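You operate a simulated robot arm through the tools that you are given. There is no shell and no other tool. Be economical: measure what you need, move in short steps, check, and stop when the job is done.

You run a simulated robot arm. Do the job below in one go: nothing can be reset, and whatever is moved stays where it is left.

Task
Put things in order on the top of the valve bench. At the end: the yellow weir block from the top of the valve bench is on the blue seal box (marked "SEALS"); the clear jar from the top of the valve bench stands where the yellow weir block stood; the white filter pad stands where the clear jar stood; the red hook tag (marked "SHUT") stands where the white filter pad stood; whatever was shut is shut again. Leave all else as you found it, and nothing knocked over.

Only the result counts: the job must be done as asked and must still hold three seconds after the hand-in. Knocking over, shifting, dropping, spilling or breaking anything else fails it. Lids that push on must go on centred and level and be pressed home; caps that screw on are set level and turned clockwise until they are tight.

Robot
A 7-joint arm with a two-finger gripper, fixed in place. Base frame: the origin is at the foot of the arm, x ahead of it, y to its left, z up; the work surface is at about z = 780. Units: mm, rad, N and s.
With the tool pointing down near the work surface it reaches from about 340 to 720 mm from the base axis. Its first joint turns from -1.152 to 1.152 rad. Payload 2.45 kg.
The tool frame sits at the grasp point between the pads (the TCP): z along the fingers, y along the line on which they close. The tips reach 26 mm beyond it. Largest opening 96 mm; the body of the gripper starts 69 mm behind the TCP.
Orientation is that of the tool frame in the base frame, as a unit quaternion [x, y, z, w]. With the fingers straight down and closing along the base's y, the tool's x points along the base's -x, its y along +y and its z along -z.

Tools
- The arm moves only by the tool send_rows. Its argument "plan" is a list of rows, each a list of 7 numbers: the shift along the tool's x, y, z in mm, then the turn, a rotation vector about the tool's x, y, z in rad, then the finger opening in mm, from 0 to 96. In form: [[tx, ty, tz, rx, ry, rz, hand], ...]. A call has 1 to 12 rows; each row shifts and turns the commanded pose from where the row before left it, along the tool's axes as they then stand. Rows are played at 5 a second. More than 50 mm and 0.15 rad between two rows, or a gripper value outside its range, and nothing of the call is played. A pose out of reach is approached as far as the arm can. The call stops where the force on the tool passes 40 N (or 10 N more than at its start, if that is more) or the arm is blocked; 0.2 s more then pass. Each finger halts on what it meets, pressing with about 24 N; the grip force reading is that of the motor and also rises with nothing between the fingers. The clock runs only during rows and for 0.2 s after the last one: add rows that do not move to give the fingers time. The reply holds the time, the measured pose of the TCP, the force on the tool along the base axes, the opening and the grip force, in the units named above and with some noise, with the torque about the TCP (base axes, N m) and any sound that the robot's microphone picked up.
- Cameras (640 x 400 px; columns grow to the right, rows downward): "scene" is fixed at [147.8, -378.1, 1432.5]; the picture's right is [0.91, -0.42, 0.00], its down [-0.21, -0.46, -0.86] and it looks along [0.36, 0.78, -0.51] (base axes); focal length 309 px, centre (320, 200). "wrist" rides on the gripper at [82, 3, -98] in the tool frame; the picture's right is [-0.04, 1.00, 0.00], its down [-0.73, -0.03, -0.68] and it looks along [-0.68, -0.03, 0.73] (tool axes); focal length 256 px, centre (320, 200). There is no depth. A picture from a camera that has moved, and an enlarged one, comes with that camera's place and axes in the base frame and with its lens.
- get_image(camera): a new picture of that camera. The clock stands still meanwhile.
- close_up(camera, box): a new picture of the part [left, top, right, bottom] of that camera's present view, enlarged. The clock stands still meanwhile.
- close_job(): hands the job in; it is judged then, once.

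Go step by step. Nothing tells you positions but the pictures and the camera data: compare them with the known pose of the tool, close in by small moves and look again before you grip or let go. The budget is 120 turns and 68 pictures, counting those below and the enlarged ones. Unless the task says otherwise, let go and move clear before handing in, and close with one line.

The tools are called after "Emit:" as name(argument=value, ...) on one line, values as JSON. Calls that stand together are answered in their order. send_rows: Moves the arm, as the interface text tells. Its arguments: {"type":"object","properties":{"plan":{"type":"array","items":{"type":"array","items":{"type":"number"}}}},"required":["plan"]} The other tools are called the same way: get_image (camera) takes a picture; close_up (camera, box) takes an enlarged picture of a part of a camera's view; close_job () hands the job in.

At the start:

```text
t: 0.0
position: [326.0, 172.0, 1216.1]
tool_rot: [0.0, 1.0, 0.0, 0.001]
ft_force: [-1.0, 0.4, -0.7]
moment: [-0.03, -0.01, -0.03]
grip_width: 95.9
grip_force: 0.0
```

scene: 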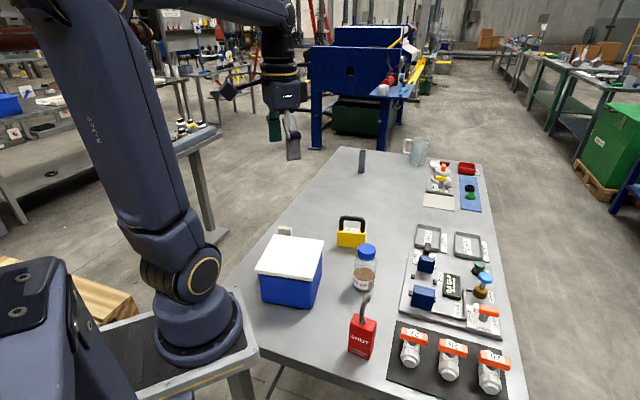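
wrist: 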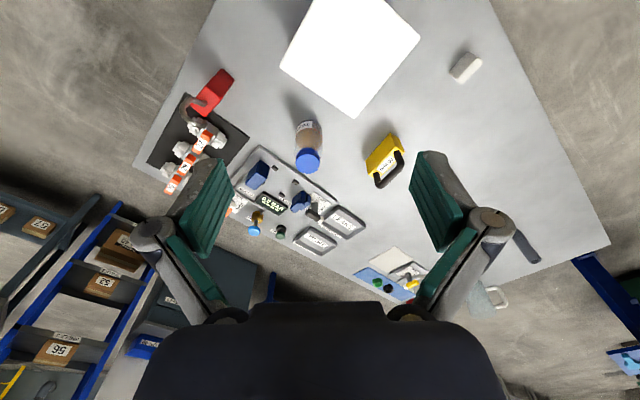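

I see a blue box with a white lid, a yellow block with a black loop, a jar with a blue cap, a red tag and a small white block behind the box. I'll look closer before measuring.

Emit:
close_up(camera="scene", box=[240, 200, 400, 300])

Emit:
close_up(camera="scene", box=[320, 280, 480, 380])

Emit:
close_up(camera="scene", box=[340, 130, 500, 230])

Emit:
close_up(camera="wrist", box=[260, 0, 500, 150])

```text
4.00 times, centred on (320, 250) of scene
camera zoom: at [147.8, -378.1, 1432.5], right [0.91, -0.42, 0.0], down [-0.21, -0.46, -0.86], along [0.36, 0.78, -0.51], focal length 1235 px, centre (320, 0)
```

zoom: 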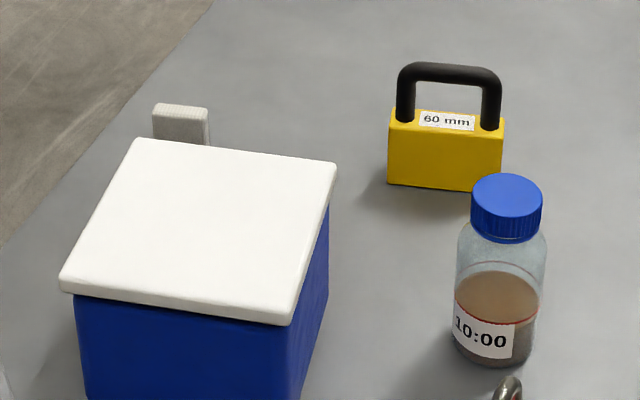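

```text
4.00 times, centred on (400, 330) of scene
camera zoom: at [147.8, -378.1, 1432.5], right [0.91, -0.42, 0.0], down [-0.21, -0.46, -0.86], along [0.36, 0.78, -0.51], focal length 1235 px, centre (0, -320)
```

zoom: 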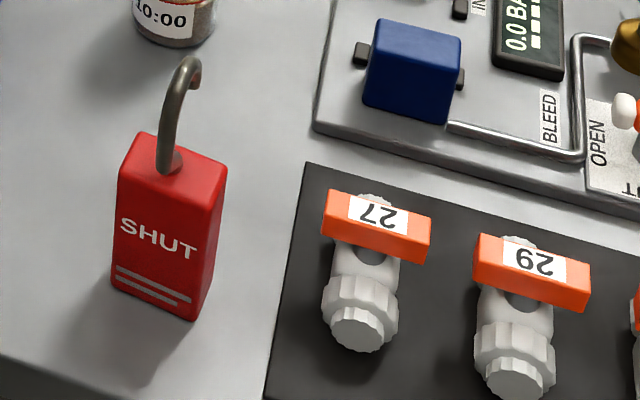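

```text
4.00 times, centred on (420, 180) of scene
camera zoom: at [147.8, -378.1, 1432.5], right [0.91, -0.42, 0.0], down [-0.21, -0.46, -0.86], along [0.36, 0.78, -0.51], focal length 1235 px, centre (-80, 280)
```

zoom: 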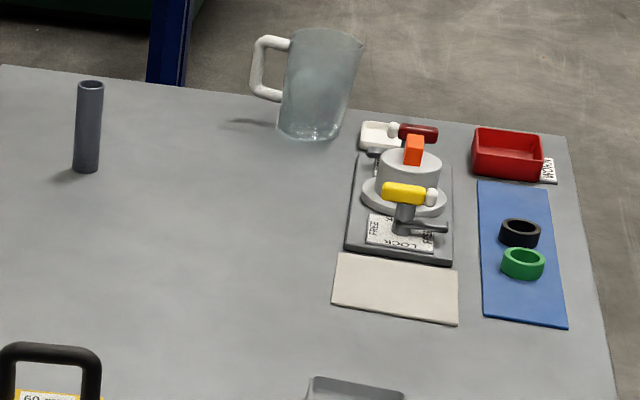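

```text
2.67 times, centred on (380, 75) of wrist
camera zoom: at [244.7, 177.1, 1315.1], right [0.04, 1.0, 0.0], down [0.73, -0.03, 0.68], along [0.68, -0.03, -0.73], focal length 683 px, centre (160, 533)
```

zoom: 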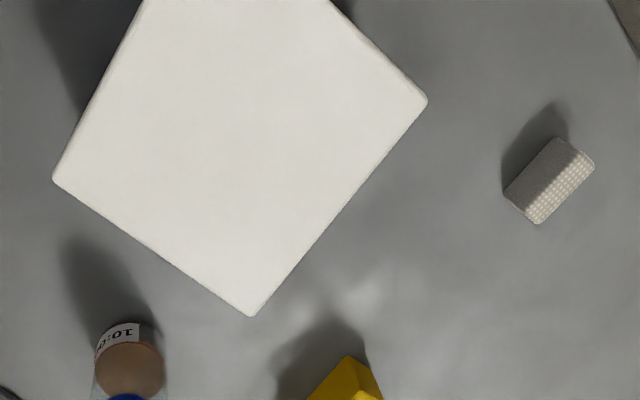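

The filter pad looks to be at about (400, 442), the yellow block (614, 315), the jar (519, 137), the red tag (395, -5) and the box (333, 215). I'll move closer to the yellow block and refine.

Emit:
send_rows(plan=[[-33.4, 14, 30.9, 0, 0, 0, 96], [-33.4, 14, 30.9, 0, 0, 0, 96], [-33.4, 14, 30.9, 0, 0, 0, 96], [-33.4, 14, 30.9, 0, 0, 0, 96], [-33.4, 14, 30.9, 0, 0, 0, 96], [-33.4, 14, 30.9, 0, 0, 0, 96], [-33.4, 14, 30.9, 0, 0, 0, 96]])

Emit:
get_image(camera="wrist")

Emit:
get_image(camera="scene")

```text
t: 1.6
position: [558.7, 269.1, 1000.3]
tool_rot: [0.0, 1.0, -0.001, 0.0]
ft_force: [-0.1, 1.2, -0.2]
moment: [0.0, -0.01, -0.01]
grip_width: 95.7
grip_force: 0.0
```

```text
61 pictures are left
camera wrist: at [478.5, 272.8, 1099.1], right [0.04, 1.0, 0.0], down [0.73, -0.03, 0.68], along [0.68, -0.03, -0.73], focal length 256 px, centre (320, 200)
```

wrist: 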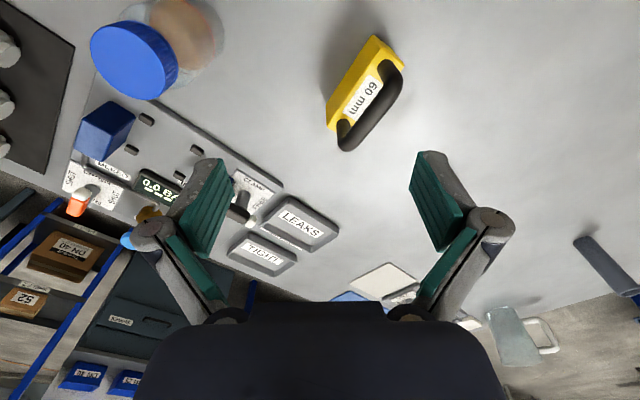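

```text
60 pictures are left
```

scene: 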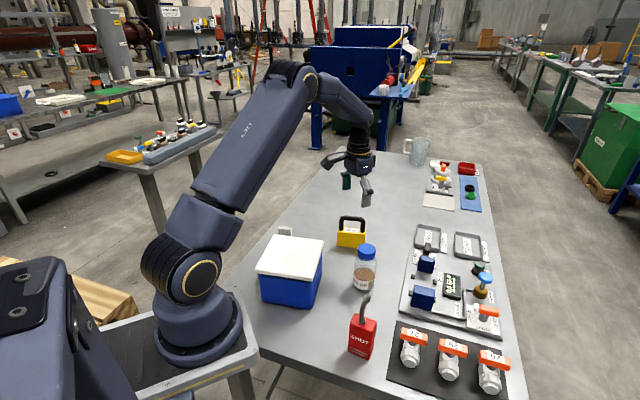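

The yellow block now sits in the upper middle of the wrist view. I'll enlarge it to measure its axis and centre.

Emit:
close_up(camera="wrist", box=[260, 10, 460, 160])

Emit:
close_up(camera="scene", box=[312, 205, 392, 255])

```text
2.67 times, centred on (360, 85) of wrist
camera zoom: at [478.5, 272.8, 1099.1], right [0.04, 1.0, 0.0], down [0.73, -0.03, 0.68], along [0.68, -0.03, -0.73], focal length 683 px, centre (213, 507)
```

zoom: 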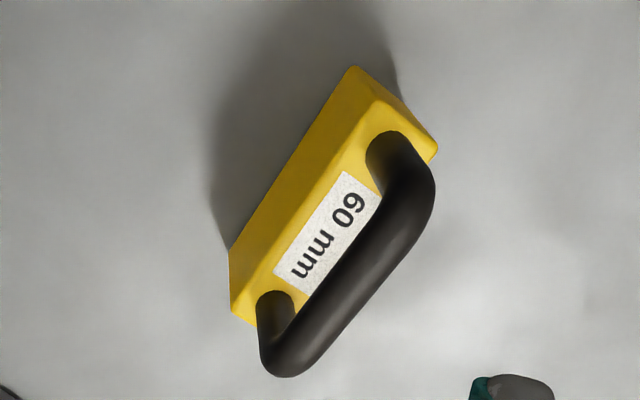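

```text
8.00 times, centred on (352, 230) of scene
camera zoom: at [147.8, -378.1, 1432.5], right [0.91, -0.42, 0.0], down [-0.21, -0.46, -0.86], along [0.36, 0.78, -0.51], focal length 2470 px, centre (64, -40)
```

zoom: 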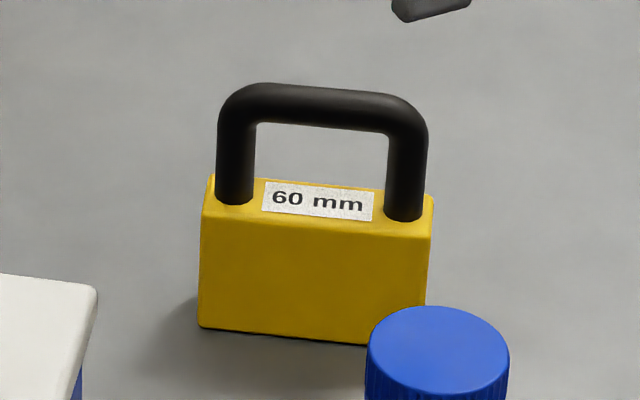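

The yellow block is about 89 × 30 × 55 mm, with its long axis at -36° and its centre near (583, 313). I'll line up above it with the fingers closing across its thickness and check.

Emit:
send_rows(plan=[[-12.2, 22, 25, 0, 0, 0, 96], [-12.2, 22, 25, 0, 0, 0, 96], [0, 0, 0, 0, 0, 0.126, 96], [0, 0, 0, 0, 0, 0.126, 96], [0, 0, 0, 0, 0, 0.126, 96], [0, 0, 0, 0, 0, 0.126, 96], [0, 0, 0, 0, 0, 0.126, 96], [0, 0, 0, 0, 0, 0, 96]])

Emit:
get_image(camera="wrist")

```text
t: 3.4
position: [583.5, 314.2, 950.7]
tool_rot: [0.311, 0.95, 0.0, 0.0]
ft_force: [0.0, -0.2, 0.9]
moment: [0.0, -0.02, 0.0]
grip_width: 95.9
grip_force: 0.2
```

```text
57 pictures are left
camera wrist: at [521.0, 365.9, 1049.1], right [0.62, 0.78, 0.0], down [0.57, -0.46, 0.68], along [0.53, -0.42, -0.73], focal length 256 px, centre (320, 200)
```

wrist: 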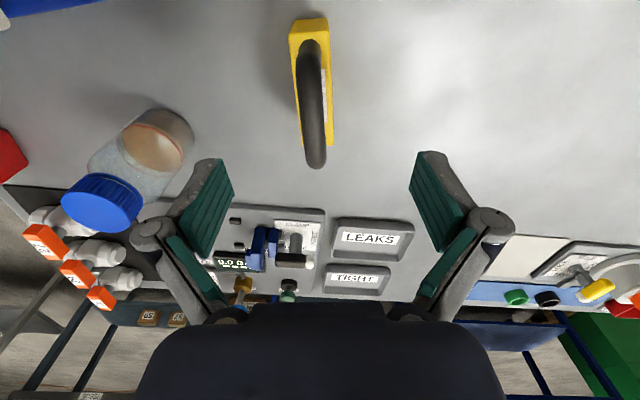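

The block is aligned in yaw and sits about 6 mm off along tool y. I'll correct that, descend to z≈836 so the body clears the handle, and grip.

Emit:
send_rows(plan=[[0, -6, 10, 0, 0, 0, 96], [0, 0, 35, 0, 0, 0, 96], [0, 0, 35, 0, 0, 0, 96], [0, 0, 25, 0, 0, 0, 96], [0, 0, 9, 0, 0, 0, 96], [0, 0, 0, 0, 0, 0, 96]])

Emit:
get_image(camera="wrist")

Emit:
get_image(camera="scene")

```text
t: 4.8
position: [579.1, 310.6, 835.6]
tool_rot: [0.31, 0.951, 0.0, 0.0]
ft_force: [-0.5, 0.1, -0.3]
moment: [-0.02, -0.02, -0.02]
grip_width: 96.0
grip_force: 0.0
```

```text
56 pictures are left
camera wrist: at [516.6, 361.2, 934.3], right [0.62, 0.78, 0.0], down [0.58, -0.46, 0.68], along [0.53, -0.42, -0.73], focal length 256 px, centre (320, 200)
```

wrist: 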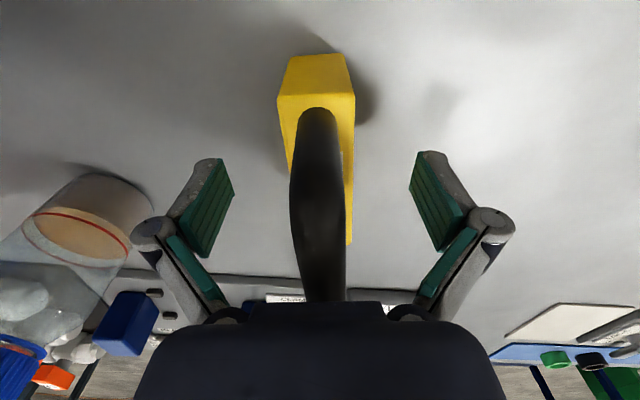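

```text
55 pictures are left
```

scene: 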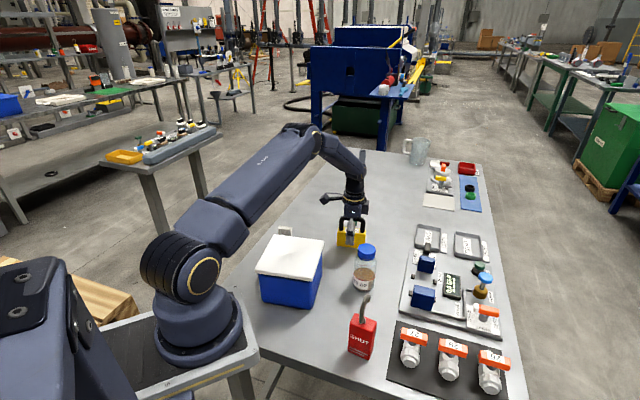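

The fingers straddle the block and it is centred. I'll close, then lift a little.

Emit:
send_rows(plan=[[0, 0, 0, 0, 0, 0, 40], [0, 0, 0, 0, 0, 0, 20], [0, 0, 0, 0, 0, 0, 20], [0, 0, 0, 0, 0, 0, 20], [0, 0, 0, 0, 0, 0, 15], [0, 0, 0, 0, 0, 0, 15], [0, 0, 0, 0, 0, 0, 15]])

Emit:
send_rows(plan=[[0, 0, -5, 0, 0, 0, 15], [0, 0, -15, 0, 0, 0, 15], [0, 0, -20, 0, 0, 0, 15], [0, 0, 0, 0, 0, 0, 15]])

Emit:
get_image(camera="scene")

```text
t: 6.4
position: [579.3, 309.4, 836.8]
tool_rot: [0.31, 0.951, 0.0, 0.0]
ft_force: [0.8, 0.8, 1.6]
moment: [-0.01, -0.03, 0.01]
grip_width: 29.4
grip_force: 24.3
```

```text
t: 7.4
position: [579.1, 310.5, 876.7]
tool_rot: [0.309, 0.951, 0.001, 0.0]
ft_force: [-0.1, -0.2, -1.8]
moment: [0.01, 0.0, 0.03]
grip_width: 29.5
grip_force: 23.8
```

```text
54 pictures are left
```

scene: 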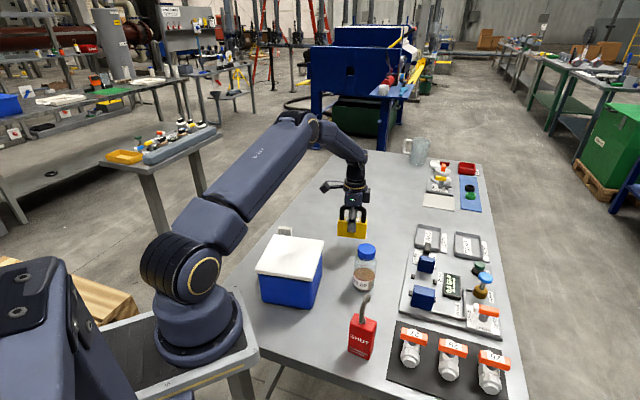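

The block is held, and the lid top is at z≈888 with its centre near (346, 213) and the same yaw. I'll raise the block and carry it over the lid, then check.

Emit:
send_rows(plan=[[0, 0, -45, 0, 0, 0, 15], [0, 0, -45, 0, 0, 0, 15], [0, 0, -45, 0, 0, 0, 15], [21.9, -36, 0, 0, 0, 0, 15], [21.9, -36, 0, 0, 0, 0, 15], [21.9, -36, 0, 0, 0, 0, 15], [21.9, -36, 0, 0, 0, 0, 15], [21.9, -36, 0, 0, 0, 0, 15], [21.9, -36, 0, 0, 0, 0, 15], [0, 0, 0, 0, 0, 0, 15]])

Emit:
get_image(camera="wrist")

Emit:
close_up(camera="scene", box=[210, 170, 370, 330])

```text
t: 9.6
position: [346.2, 211.3, 1012.8]
tool_rot: [0.31, 0.951, 0.0, 0.0]
ft_force: [-0.5, -0.6, -1.5]
moment: [-0.01, -0.01, 0.01]
grip_width: 29.6
grip_force: 24.0
```

```text
53 pictures are left
camera wrist: at [283.1, 262.9, 1111.1], right [0.62, 0.78, 0.0], down [0.58, -0.46, 0.68], along [0.53, -0.42, -0.73], focal length 256 px, centre (320, 200)
```

wrist: 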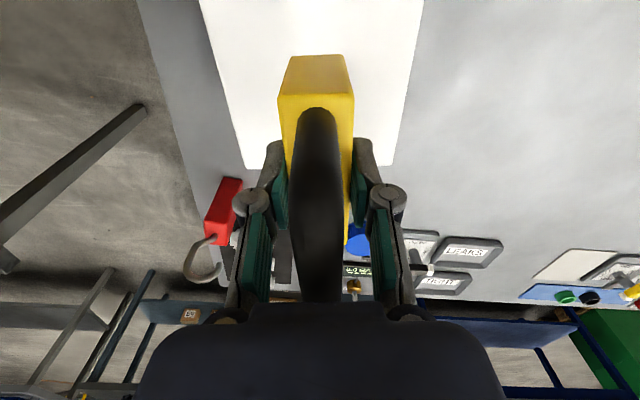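

```text
2.50 times, centred on (290, 250) of scene
camera zoom: at [147.8, -378.1, 1432.5], right [0.91, -0.42, 0.0], down [-0.21, -0.46, -0.86], along [0.36, 0.78, -0.51], focal length 772 px, centre (395, 75)
```

zoom: 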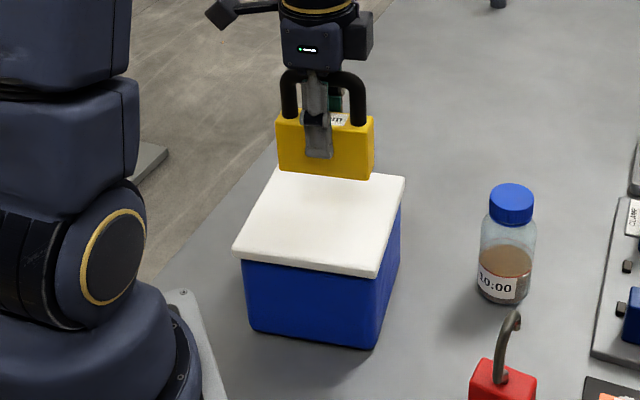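

It is centred over the lid, with about 68 mm to go. I'll lower it, the last part in fine steps.

Emit:
send_rows(plan=[[0, 0, 30, 0, 0, 0, 15], [0, 0, 25, 0, 0, 0, 15], [0, 0, 4, 0, 0, 0, 15], [0, 0, 3, 0, 0, 0, 15], [0, 0, 0, 0, 0, 0, 15]])

Emit:
close_up(camera="scene", box=[240, 210, 340, 310])

```text
t: 10.8
position: [346.6, 213.2, 950.1]
tool_rot: [0.31, 0.951, 0.002, 0.001]
ft_force: [4.3, -2.9, 24.6]
moment: [0.0, -0.05, -0.02]
grip_width: 29.8
grip_force: 24.0
```

```text
4.00 times, centred on (290, 260) of scene
camera zoom: at [147.6, -378.3, 1432.5], right [0.91, -0.42, 0.0], down [-0.21, -0.46, -0.86], along [0.36, 0.78, -0.51], focal length 1235 px, centre (440, -40)
```

zoom: 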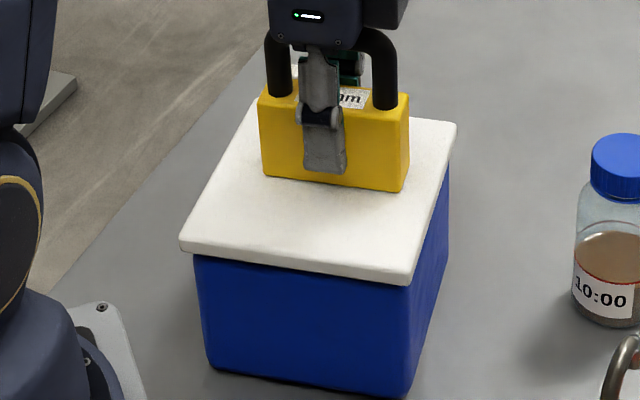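

The block is seated on the lid with 24 N of contact. I'll ease off a touch, open, and rise.

Emit:
send_rows(plan=[[0, 0, -1.5, 0, 0, 0, 15], [0, 0, 0, 0, 0, 0, 40], [0, 0, 0, 0, 0, 0, 70], [0, 0, 0, 0, 0, 0, 90], [0, 0, 0, 0, 0, 0, 90], [0, 0, -20, 0, 0, 0, 90], [0, 0, -45, 0, 0, 0, 90], [0, 0, -45, 0, 0, 0, 90], [0, 0, -40, 0, 0, 0, 90], [0, 0, 0, 0, 0, 0, 90]])

Emit:
get_image(camera="wrist")

Emit:
close_up(camera="scene", box=[240, 210, 400, 330])

```text
t: 13.0
position: [346.4, 213.3, 1102.0]
tool_rot: [0.31, 0.951, 0.0, 0.0]
ft_force: [0.2, 0.8, 0.3]
moment: [0.01, 0.02, -0.02]
grip_width: 90.1
grip_force: 0.0
```

```text
50 pictures are left
camera wrist: at [283.4, 265.1, 1200.9], right [0.62, 0.78, 0.0], down [0.57, -0.46, 0.68], along [0.53, -0.42, -0.73], focal length 256 px, centre (320, 200)
```

wrist: 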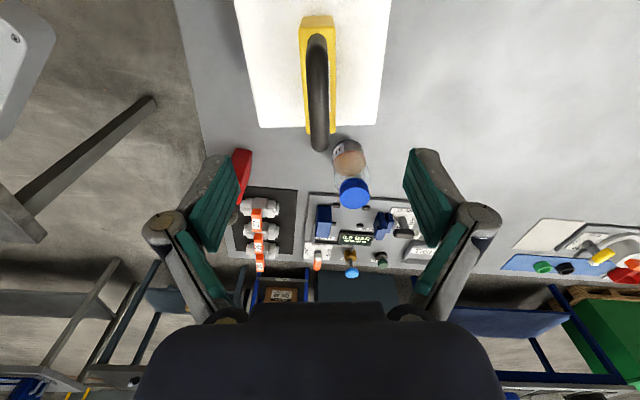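

```text
3.33 times, centred on (320, 270) of scene
camera zoom: at [147.8, -378.1, 1432.5], right [0.91, -0.42, 0.0], down [-0.21, -0.46, -0.86], along [0.36, 0.78, -0.51], focal length 1029 px, centre (320, -33)
```

zoom: 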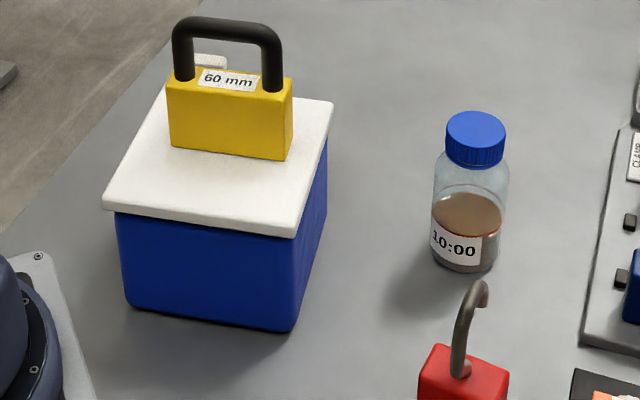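

The yellow block sits well on the lid. The jar is at about (518, 136), around 137 mm tall and 61 mm wide, so I'll move above it.

Emit:
send_rows(plan=[[-36.9, 8, 10, 0, 0, 0, 96], [-36.9, 8, 10, 0, 0, 0, 96], [-36.9, 8, 20, 0, 0, 0, 96], [-36.9, 8, 20, 0, 0, 0, 96], [-36.9, 8, 30, 0, 0, 0, 96], [0, 0, 10, 0, 0, 0, 96], [0, 0, 0, 0, 0, 0, 96]])

Emit:
get_image(camera="wrist")

Emit:
close_up(camera="scene", box=[320, 210, 420, 310])

```text
t: 14.6
position: [520.1, 135.1, 1000.5]
tool_rot: [0.31, 0.951, -0.001, 0.001]
ft_force: [-0.1, 0.1, -0.2]
moment: [0.01, 0.02, 0.03]
grip_width: 96.1
grip_force: 0.2
```

```text
48 pictures are left
camera wrist: at [456.5, 187.5, 1099.3], right [0.62, 0.78, 0.0], down [0.58, -0.46, 0.68], along [0.53, -0.42, -0.73], focal length 256 px, centre (320, 200)
```

wrist: 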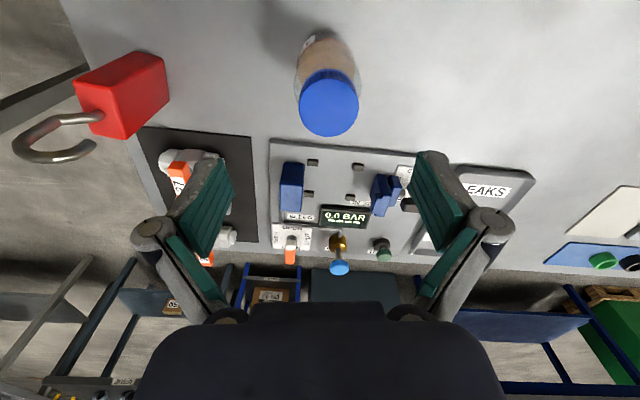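

```text
4.00 times, centred on (370, 260) of scene
camera zoom: at [147.8, -378.1, 1432.5], right [0.91, -0.42, 0.0], down [-0.21, -0.46, -0.86], along [0.36, 0.78, -0.51], focal length 1235 px, centre (120, -40)
```

zoom: 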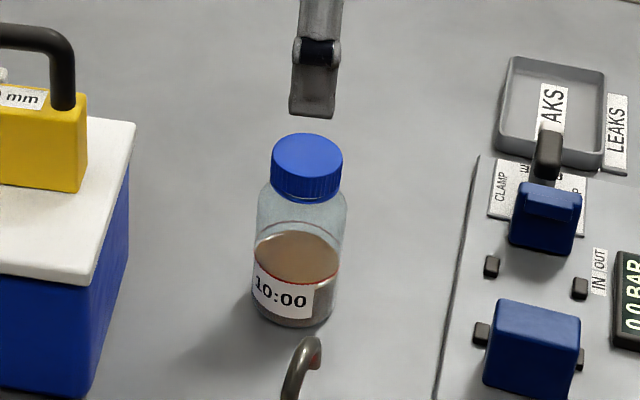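

The jar seems about 8 mm and 6 mm off along tool x and y. I'll correct and look from lower.

Emit:
send_rows(plan=[[6, 5.5, 20, 0, 0, 0, 96], [0, 0, 25, 0, 0, 0, 96], [0, 0, 0, 0, 0, 0, 96]])

Emit:
get_image(camera="wrist")

Emit:
close_up(camera="scene", box=[320, 210, 420, 310])

```text
t: 15.4
position: [516.9, 143.5, 955.6]
tool_rot: [0.31, 0.951, 0.0, 0.001]
ft_force: [-0.3, 0.6, -0.2]
moment: [0.03, 0.01, 0.0]
grip_width: 95.9
grip_force: 0.1
```

```text
46 pictures are left
camera wrist: at [454.2, 195.5, 1053.8], right [0.62, 0.78, 0.0], down [0.58, -0.46, 0.68], along [0.53, -0.42, -0.73], focal length 256 px, centre (320, 200)
```

wrist: 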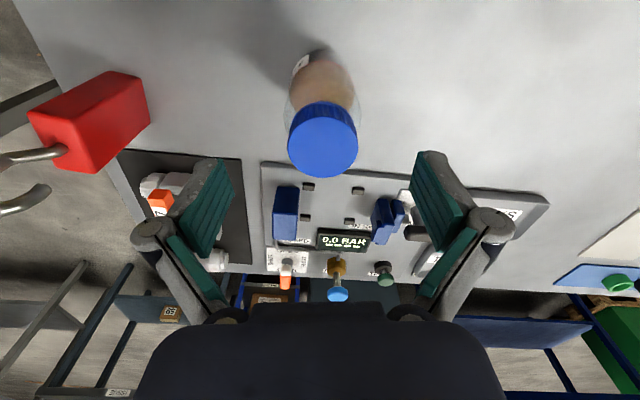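

```text
4.00 times, centred on (370, 260) of scene
camera zoom: at [147.8, -378.1, 1432.5], right [0.91, -0.42, 0.0], down [-0.21, -0.46, -0.86], along [0.36, 0.78, -0.51], focal length 1235 px, centre (120, -40)
```

zoom: 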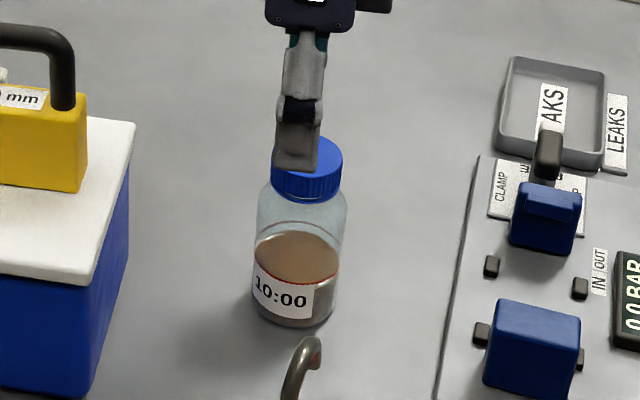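

The jar is nearly centred across the fingers. I'll enlarge it to fix its position along the other axis and its height.

Emit:
close_up(camera="wrist", box=[250, 30, 410, 190])

```text
2.50 times, centred on (330, 110) of wrist
camera zoom: at [454.2, 195.5, 1053.8], right [0.62, 0.78, 0.0], down [0.58, -0.46, 0.68], along [0.53, -0.42, -0.73], focal length 640 px, centre (295, 425)
```

zoom: 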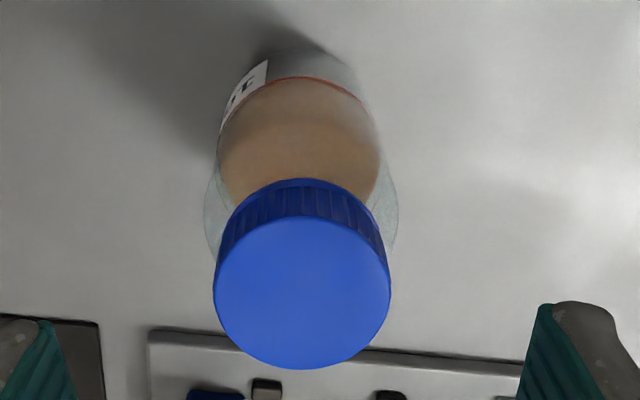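

The jar centre works out to about (519, 144), with the cap top at z≈912–917. I'll descend around the body to z≈856 and close.

Emit:
send_rows(plan=[[-2, 1.7, 10, 0, 0, 0, 96], [0, 0, 30, 0, 0, 0, 96], [0, 0, 30, 0, 0, 0, 96], [0, 0, 20, 0, 0, 0, 96], [0, 0, 9, 0, 0, 0, 96], [0, 0, 0, 0, 0, 0, 96]])

Emit:
close_up(camera="scene", box=[310, 200, 430, 300])

Emit:
get_image(camera="wrist")

```text
t: 16.8
position: [521.2, 144.2, 858.1]
tool_rot: [0.309, 0.951, 0.0, 0.0]
ft_force: [0.9, 0.0, 0.5]
moment: [-0.01, -0.01, 0.01]
grip_width: 95.9
grip_force: 0.1
```

```text
4.00 times, centred on (370, 250) of scene
camera zoom: at [147.8, -378.1, 1432.5], right [0.91, -0.42, 0.0], down [-0.21, -0.46, -0.86], along [0.36, 0.78, -0.51], focal length 1235 px, centre (120, 0)
```

zoom: 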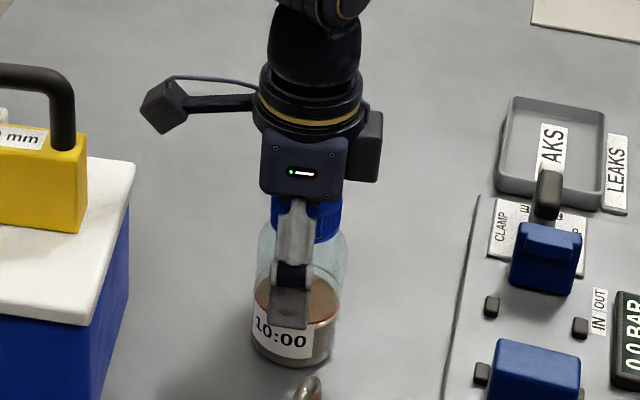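

```text
42 pictures are left
camera wrist: at [457.2, 196.0, 955.9], right [0.62, 0.78, 0.0], down [0.57, -0.46, 0.68], along [0.53, -0.42, -0.73], focal length 256 px, centre (320, 200)
```

wrist: 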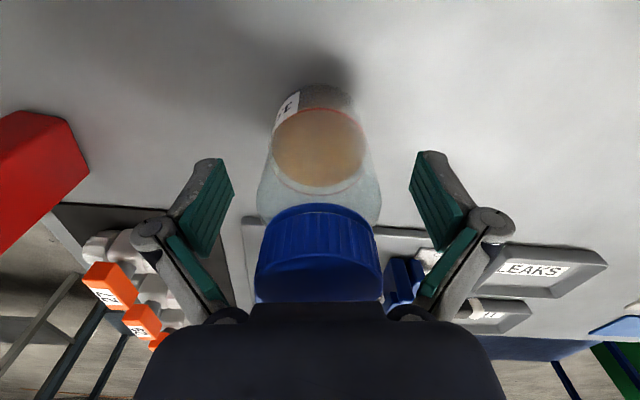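

The fingers straddle the jar body evenly and the gripper body clears the cap. I'll close, then lift gently.

Emit:
send_rows(plan=[[0, 0, 0, 0, 0, 0, 70], [0, 0, 0, 0, 0, 0, 55], [0, 0, 0, 0, 0, 0, 50], [0, 0, 0, 0, 0, 0, 45], [0, 0, 0, 0, 0, 0, 45], [0, 0, 0, 0, 0, 0, 45]])

Emit:
send_rows(plan=[[0, 0, -5, 0, 0, 0, 45], [0, 0, -10, 0, 0, 0, 45], [0, 0, -10, 0, 0, 0, 45], [0, 0, 0, 0, 0, 0, 45]])

Emit:
close_up(camera="scene", box=[310, 200, 430, 300])

```text
t: 18.2
position: [519.9, 144.9, 857.1]
tool_rot: [0.31, 0.951, 0.0, 0.0]
ft_force: [-1.8, -0.3, 3.8]
moment: [-0.09, 0.1, 0.0]
grip_width: 55.1
grip_force: 24.0
```

```text
t: 19.2
position: [519.9, 144.7, 882.1]
tool_rot: [0.31, 0.951, 0.0, 0.0]
ft_force: [0.1, -0.1, -1.7]
moment: [0.0, 0.0, 0.01]
grip_width: 55.0
grip_force: 23.9
```

```text
4.00 times, centred on (370, 250) of scene
camera zoom: at [147.8, -378.1, 1432.5], right [0.91, -0.42, 0.0], down [-0.21, -0.46, -0.86], along [0.36, 0.78, -0.51], focal length 1235 px, centre (120, 0)
```

zoom: 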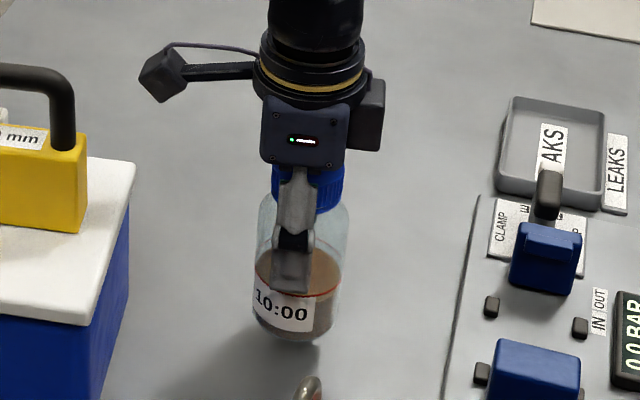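

The jar is held. I'll carry it to the yellow block's old spot at (579, 310) and stop just above the surface.

Emit:
send_rows(plan=[[0, 0, -28, 0, 0, 0, 45], [12.3, 42.2, 0, 0, 0, 0, 45], [12.3, 42.2, 0, 0, 0, 0, 45], [12.3, 42.2, 0, 0, 0, 0, 45], [12.4, 42.2, 0, 0, 0, 0, 45], [0, 0, 0, 0, 0, 0, 45], [0, 0, 25, 0, 0, 0, 45], [0, 0, 20, 0, 0, 0, 45], [0, 0, 0, 0, 0, 0, 45]])

Emit:
close_up(camera="scene", box=[300, 180, 420, 280])

```text
t: 21.2
position: [577.4, 310.6, 865.8]
tool_rot: [0.31, 0.951, 0.0, -0.001]
ft_force: [0.1, 0.2, -1.9]
moment: [0.01, 0.01, -0.02]
grip_width: 55.0
grip_force: 23.9
```

```text
4.00 times, centred on (360, 230) of scene
camera zoom: at [147.8, -378.1, 1432.5], right [0.91, -0.42, 0.0], down [-0.21, -0.46, -0.86], along [0.36, 0.78, -0.51], focal length 1235 px, centre (160, 80)
```

zoom: 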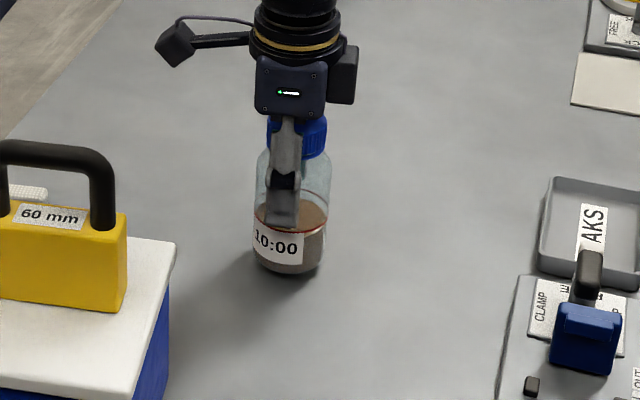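

The jar hangs upright over the spot. I'll lower the last 9 mm in small steps.

Emit:
send_rows(plan=[[-1, 0, 4, 0, 0, 0, 45], [0, 0, 3, 0, 0, 0, 45], [0, 0, 1.5, 0, 0, 0, 45], [0, 0, 0, 0, 0, 0, 45]])

```text
t: 22.2
position: [579.4, 310.2, 858.3]
tool_rot: [0.31, 0.951, 0.001, 0.0]
ft_force: [-3.9, -2.0, 11.4]
moment: [-0.22, 0.3, 0.01]
grip_width: 55.3
grip_force: 24.4
```

The jar is in light contact with the table. I'll release it and rise straight up.

Emit:
send_rows(plan=[[0, 0, 0, 0, 0, 0, 60], [0, 0, 0, 0, 0, 0, 75], [0, 0, 0, 0, 0, 0, 94], [0, 0, 0, 0, 0, 0, 94], [0, 0, -20, 0, 0, 0, 94], [0, 0, -40, 0, 0, 0, 94], [0, 0, -45, 0, 0, 0, 94], [0, 0, -45, 0, 0, 0, 94], [0, 0, 0, 0, 0, 0, 94]])

Emit:
get_image(camera="wrist")

Emit:
get_image(camera="scene")

```text
t: 24.2
position: [581.0, 308.8, 1008.2]
tool_rot: [0.309, 0.951, 0.0, 0.0]
ft_force: [-0.2, 0.2, -0.7]
moment: [-0.02, 0.0, 0.0]
grip_width: 94.1
grip_force: 0.1
```

```text
39 pictures are left
camera wrist: at [517.4, 360.4, 1106.5], right [0.62, 0.78, 0.0], down [0.58, -0.46, 0.68], along [0.53, -0.42, -0.73], focal length 256 px, centre (320, 200)
```

wrist: 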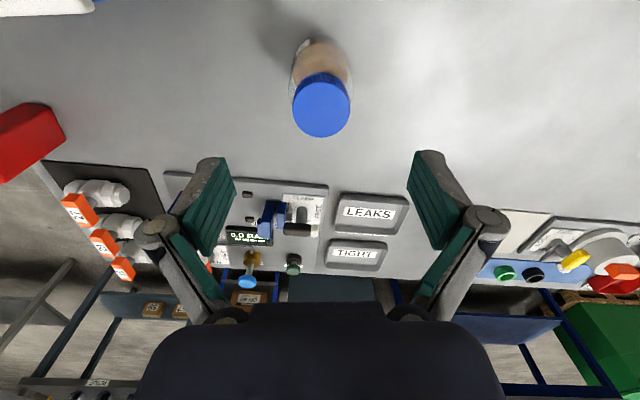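

```text
38 pictures are left
```

scene: 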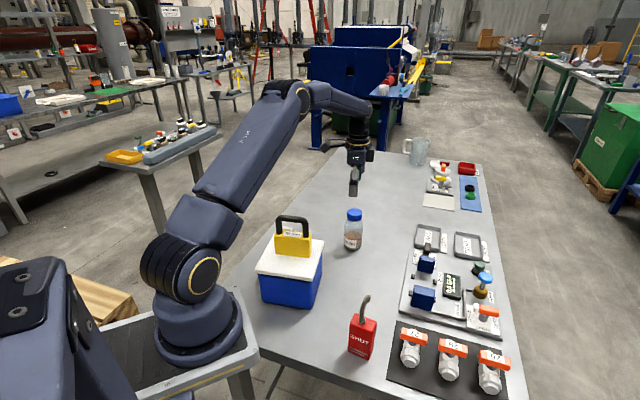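

The jar stands where the yellow block was. Next I'll move above the filter pad at about (400, 442).

Emit:
send_rows(plan=[[45, 0.2, 0, 0, 0, 0, 94], [45, 0.2, 10, 0, 0, 0, 94], [45, 0.2, 10, 0, 0, 0, 94], [45, 0.2, 10, 0, 0, 0, 94], [44, 0.2, 10, 0, 0, 0, 94], [0, 0, 0, 0, 0, 0, 94]])

Emit:
get_image(camera="wrist")

```text
t: 25.6
position: [399.0, 441.1, 966.2]
tool_rot: [0.309, 0.951, -0.001, 0.001]
ft_force: [0.1, -0.3, 0.5]
moment: [-0.02, 0.02, 0.02]
grip_width: 93.8
grip_force: 0.0
```

```text
37 pictures are left
camera wrist: at [336.3, 492.1, 1064.2], right [0.62, 0.78, 0.0], down [0.57, -0.46, 0.68], along [0.53, -0.42, -0.73], focal length 256 px, centre (320, 200)
```

wrist: 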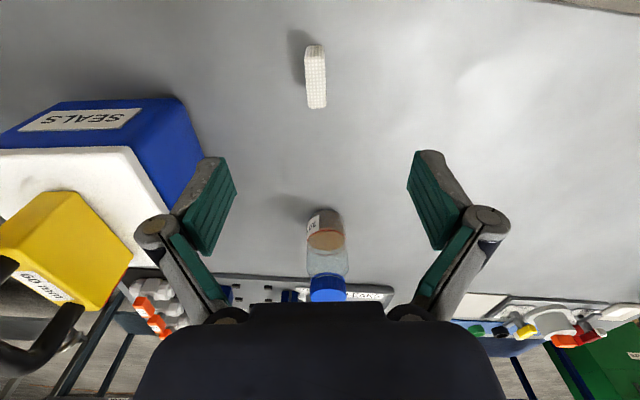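

The pad is visible and almost aligned with the fingers. I'll enlarge it.

Emit:
close_up(camera="wrist", box=[270, 30, 370, 130])

Emit:
close_up(camera="scene", box=[260, 205, 320, 255])

```text
4.00 times, centred on (320, 80) of wrist
camera zoom: at [336.3, 492.1, 1064.2], right [0.62, 0.78, 0.0], down [0.57, -0.46, 0.68], along [0.53, -0.42, -0.73], focal length 1024 px, centre (320, 680)
```

zoom: 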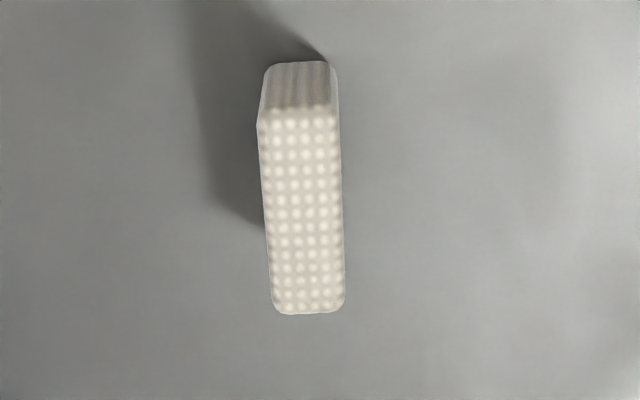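

```text
8.00 times, centred on (290, 230) of scene
camera zoom: at [147.8, -378.1, 1432.5], right [0.91, -0.42, 0.0], down [-0.21, -0.46, -0.86], along [0.36, 0.78, -0.51], focal length 2470 px, centre (560, -40)
```

zoom: 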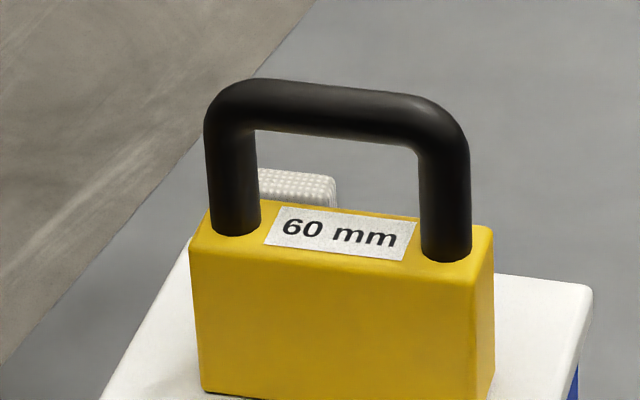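

The pad is about 44 × 18 × 44 mm, its yaw matches the gripper, and it lies 4 mm off along tool y. I'll correct that and descend to z≈814.

Emit:
send_rows(plan=[[0.5, -4, 20, 0, 0, 0, 80], [0, 0, 45, 0, 0, 0, 70], [0, 0, 45, 0, 0, 0, 70], [0, 0, 30, 0, 0, 0, 70], [0, 0, 12, 0, 0, 0, 70], [0, 0, 0, 0, 0, 0, 70]])

Emit:
get_image(camera="wrist")

```text
t: 27.0
position: [396.5, 437.6, 813.7]
tool_rot: [0.31, 0.951, 0.0, 0.0]
ft_force: [0.0, -0.3, 0.0]
moment: [-0.03, -0.03, 0.0]
grip_width: 70.0
grip_force: 0.1
```

```text
34 pictures are left
camera wrist: at [333.6, 489.4, 912.0], right [0.62, 0.78, 0.0], down [0.58, -0.46, 0.68], along [0.53, -0.42, -0.73], focal length 256 px, centre (320, 200)
```

wrist: 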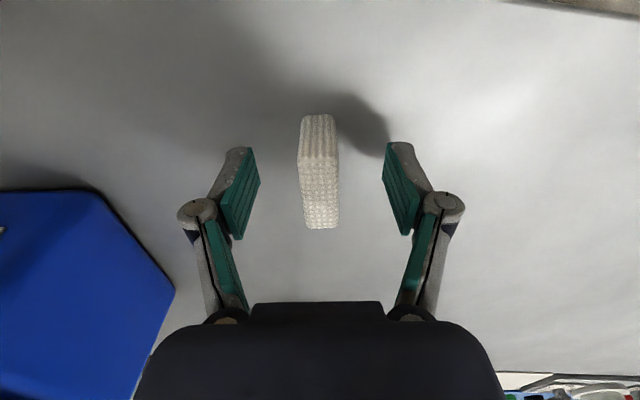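

The pad is centred between the fingers. I'll close and lift.

Emit:
send_rows(plan=[[0, 0, 0, 0, 0, 0, 40], [0, 0, 0, 0, 0, 0, 25], [0, 0, 0, 0, 0, 0, 16], [0, 0, 0, 0, 0, 0, 14], [0, 0, 0, 0, 0, 0, 12], [0, 0, 0, 0, 0, 0, 12]])

Emit:
send_rows(plan=[[0, 0, -5, 0, 0, 0, 12], [0, 0, -20, 0, 0, 0, 12], [0, 0, -25, 0, 0, 0, 12], [0, 0, 0, 0, 0, 0, 12]])

Emit:
get_image(camera="wrist")

```text
t: 28.4
position: [396.5, 437.3, 813.5]
tool_rot: [0.31, 0.951, 0.001, 0.0]
ft_force: [0.3, -0.4, -0.4]
moment: [-0.03, -0.02, -0.01]
grip_width: 17.2
grip_force: 23.7
```

```text
t: 29.4
position: [396.7, 438.6, 865.2]
tool_rot: [0.311, 0.95, 0.0, 0.001]
ft_force: [0.1, -0.7, 0.0]
moment: [0.0, 0.01, 0.0]
grip_width: 16.8
grip_force: 24.2
```

```text
33 pictures are left
camera wrist: at [334.4, 490.4, 963.6], right [0.62, 0.78, 0.0], down [0.58, -0.46, 0.68], along [0.53, -0.42, -0.73], focal length 256 px, centre (320, 200)
```

wrist: 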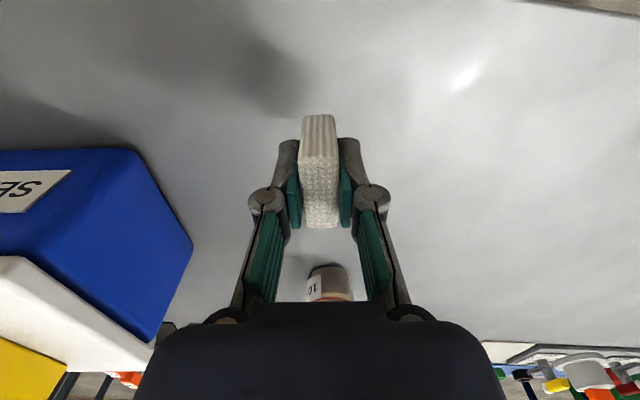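

The pad is held. I'll lift it over everything and carry it to (520, 144.5).

Emit:
send_rows(plan=[[0, 0, -45, 0, 0, 0, 12], [0, 0, -45, 0, 0, 0, 12], [0, 0, -45, 0, 0, 0, 12], [-39, -23.6, 0, 0, 0, 0, 12], [-39, -23.6, 0, 0, 0, 0, 12], [-39, -23.6, 0, 0, 0, 0, 12], [-39, -23.6, 0, 0, 0, 0, 12], [-39, -23.6, 0, 0, 0, 0, 12], [-39, -23.6, 0, 0, 0, 0, 12], [-38.7, -23.8, 0, 0, 0, 0, 12], [0, 0, 0, 0, 0, 0, 12]])

Emit:
get_image(camera="wrist")

```text
t: 31.8
position: [522.1, 144.6, 997.7]
tool_rot: [0.31, 0.951, 0.0, 0.0]
ft_force: [-0.5, -0.2, 0.0]
moment: [-0.01, -0.02, -0.03]
grip_width: 16.8
grip_force: 23.8
```

```text
32 pictures are left
camera wrist: at [459.3, 196.0, 1095.3], right [0.62, 0.78, 0.0], down [0.58, -0.46, 0.68], along [0.53, -0.42, -0.73], focal length 256 px, centre (320, 200)
```

wrist: 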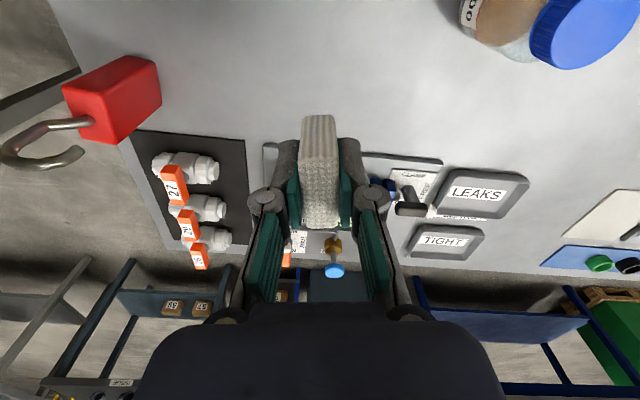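

Everything is clear below. I'll lower the pad to just above the table.

Emit:
send_rows(plan=[[1, 0, 45, 0, 0, 0, 12], [0, 0, 45, 0, 0, 0, 12], [0, 0, 45, 0, 0, 0, 12], [0, 0, 30, 0, 0, 0, 12], [0, 0, 12, 0, 0, 0, 12], [0, 0, 4, 0, 0, 0, 12], [0, 0, 2, 0, 0, 0, 12], [0, 0, 0, 0, 0, 0, 12]])

Emit:
close_up(camera="scene", box=[310, 210, 430, 310])

```text
t: 33.6
position: [519.6, 145.1, 817.2]
tool_rot: [0.309, 0.951, -0.001, 0.001]
ft_force: [1.3, 0.4, -0.8]
moment: [0.04, 0.01, 0.01]
grip_width: 17.1
grip_force: 23.8
```

```text
4.00 times, centred on (370, 260) of scene
camera zoom: at [147.8, -378.1, 1432.5], right [0.91, -0.42, 0.0], down [-0.21, -0.46, -0.86], along [0.36, 0.78, -0.51], focal length 1235 px, centre (120, -40)
```

zoom: 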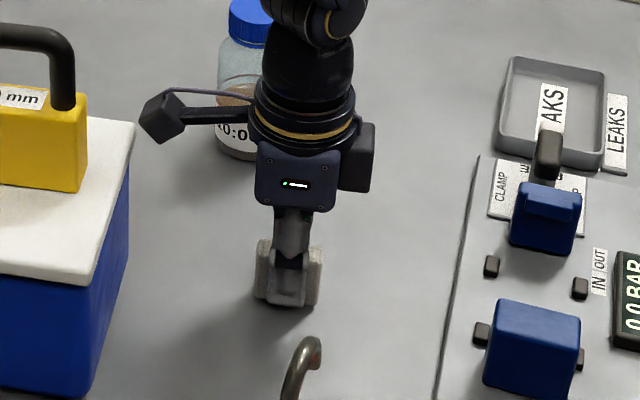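

The pad is about 3 mm above the table. I'll take the final small steps down.

Emit:
send_rows(plan=[[0, 0, 1.5, 0, 0, 0, 12], [0, 0, 1.5, 0, 0, 0, 12], [0, 0, 0, 0, 0, 0, 12]])

```text
t: 34.4
position: [519.1, 145.1, 815.5]
tool_rot: [0.31, 0.951, 0.0, -0.001]
ft_force: [-2.3, -1.1, 11.0]
moment: [-0.1, 0.01, 0.03]
grip_width: 16.9
grip_force: 24.2
```

The pad touches down with 11 N. I'll release it and rise.

Emit:
send_rows(plan=[[0, 0, 0, 0, 0, 0, 25], [0, 0, 0, 0, 0, 0, 45], [0, 0, 0, 0, 0, 0, 65], [0, 0, 0, 0, 0, 0, 65], [0, 0, -20, 0, 0, 0, 65], [0, 0, -40, 0, 0, 0, 65], [0, 0, -45, 0, 0, 0, 65], [0, 0, -45, 0, 0, 0, 65], [0, 0, -40, 0, 0, 0, 65], [0, 0, 0, 0, 0, 0, 65]])

Emit:
get_image(camera="wrist")

Emit:
close_up(camera="scene", box=[310, 270, 430, 370])

```text
t: 36.6
position: [520.0, 144.9, 1004.6]
tool_rot: [0.31, 0.951, -0.001, 0.0]
ft_force: [0.8, 0.1, -0.7]
moment: [0.02, -0.02, 0.02]
grip_width: 65.1
grip_force: 0.0
```

```text
30 pictures are left
camera wrist: at [457.3, 196.4, 1102.6], right [0.62, 0.78, 0.0], down [0.57, -0.46, 0.68], along [0.53, -0.42, -0.73], focal length 256 px, centre (320, 200)
```

wrist: 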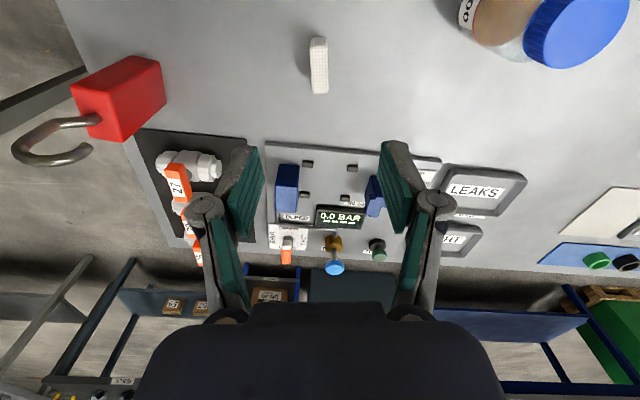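

```text
4.00 times, centred on (370, 320) of scene
camera zoom: at [147.8, -378.1, 1432.5], right [0.91, -0.42, 0.0], down [-0.21, -0.46, -0.86], along [0.36, 0.78, -0.51], focal length 1235 px, centre (120, -280)
```

zoom: 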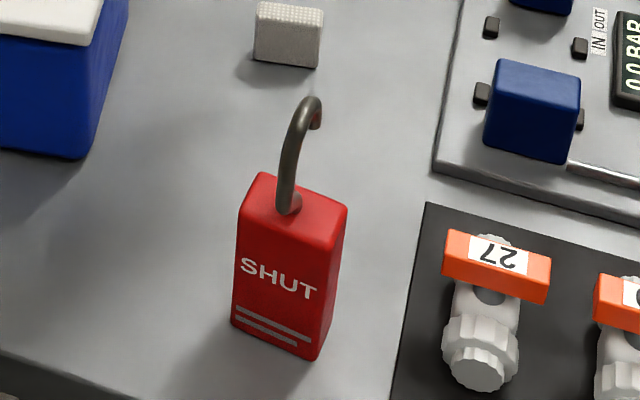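

The pad stands at the jar's old spot. The red tag is about 75 mm tall with a hook reaching z≈915, so I'll move above it for measurement.

Emit:
send_rows(plan=[[2.6, -39, 0, 0, 0, 0, 90], [2.6, -39, 0, 0, 0, 0, 90], [2.6, -39, 0, 0, 0, 0, 90], [2.6, -39, 0, 0, 0, 0, 90], [2.6, -39, 0, 0, 0, 0, 90], [0, 0, 0, 0, 0, 0, 90]])

Emit:
get_image(camera="wrist")

```text
t: 38.0
position: [393.3, -4.8, 1002.7]
tool_rot: [0.31, 0.951, 0.0, 0.0]
ft_force: [0.5, 0.3, 0.1]
moment: [-0.01, -0.01, -0.01]
grip_width: 90.1
grip_force: 0.0
```

```text
28 pictures are left
camera wrist: at [330.5, 46.1, 1100.7], right [0.62, 0.78, 0.0], down [0.58, -0.46, 0.68], along [0.53, -0.42, -0.73], focal length 256 px, centre (320, 200)
```

wrist: 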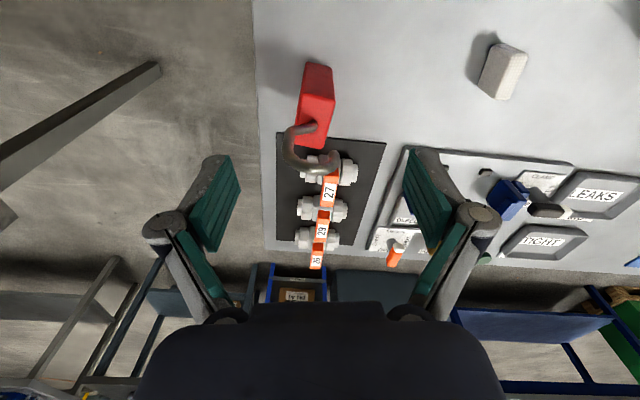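

The tag lies just above centre in the view. I'll enlarge it to read its axes.

Emit:
close_up(camera="wrist", box=[250, 50, 390, 190])

```text
2.86 times, centred on (320, 120) of wrist
camera zoom: at [330.5, 46.1, 1100.7], right [0.62, 0.78, 0.0], down [0.58, -0.46, 0.68], along [0.53, -0.42, -0.73], focal length 731 px, centre (320, 429)
```

zoom: 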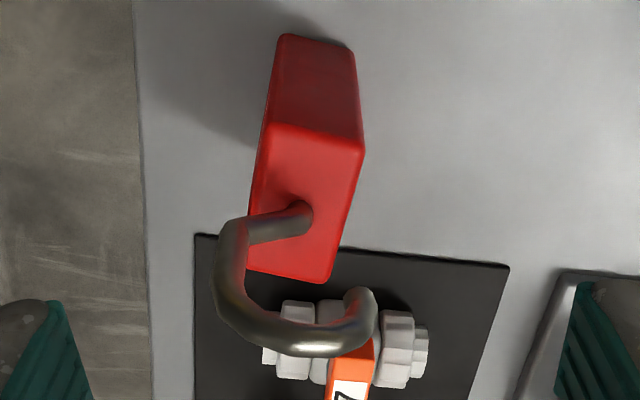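

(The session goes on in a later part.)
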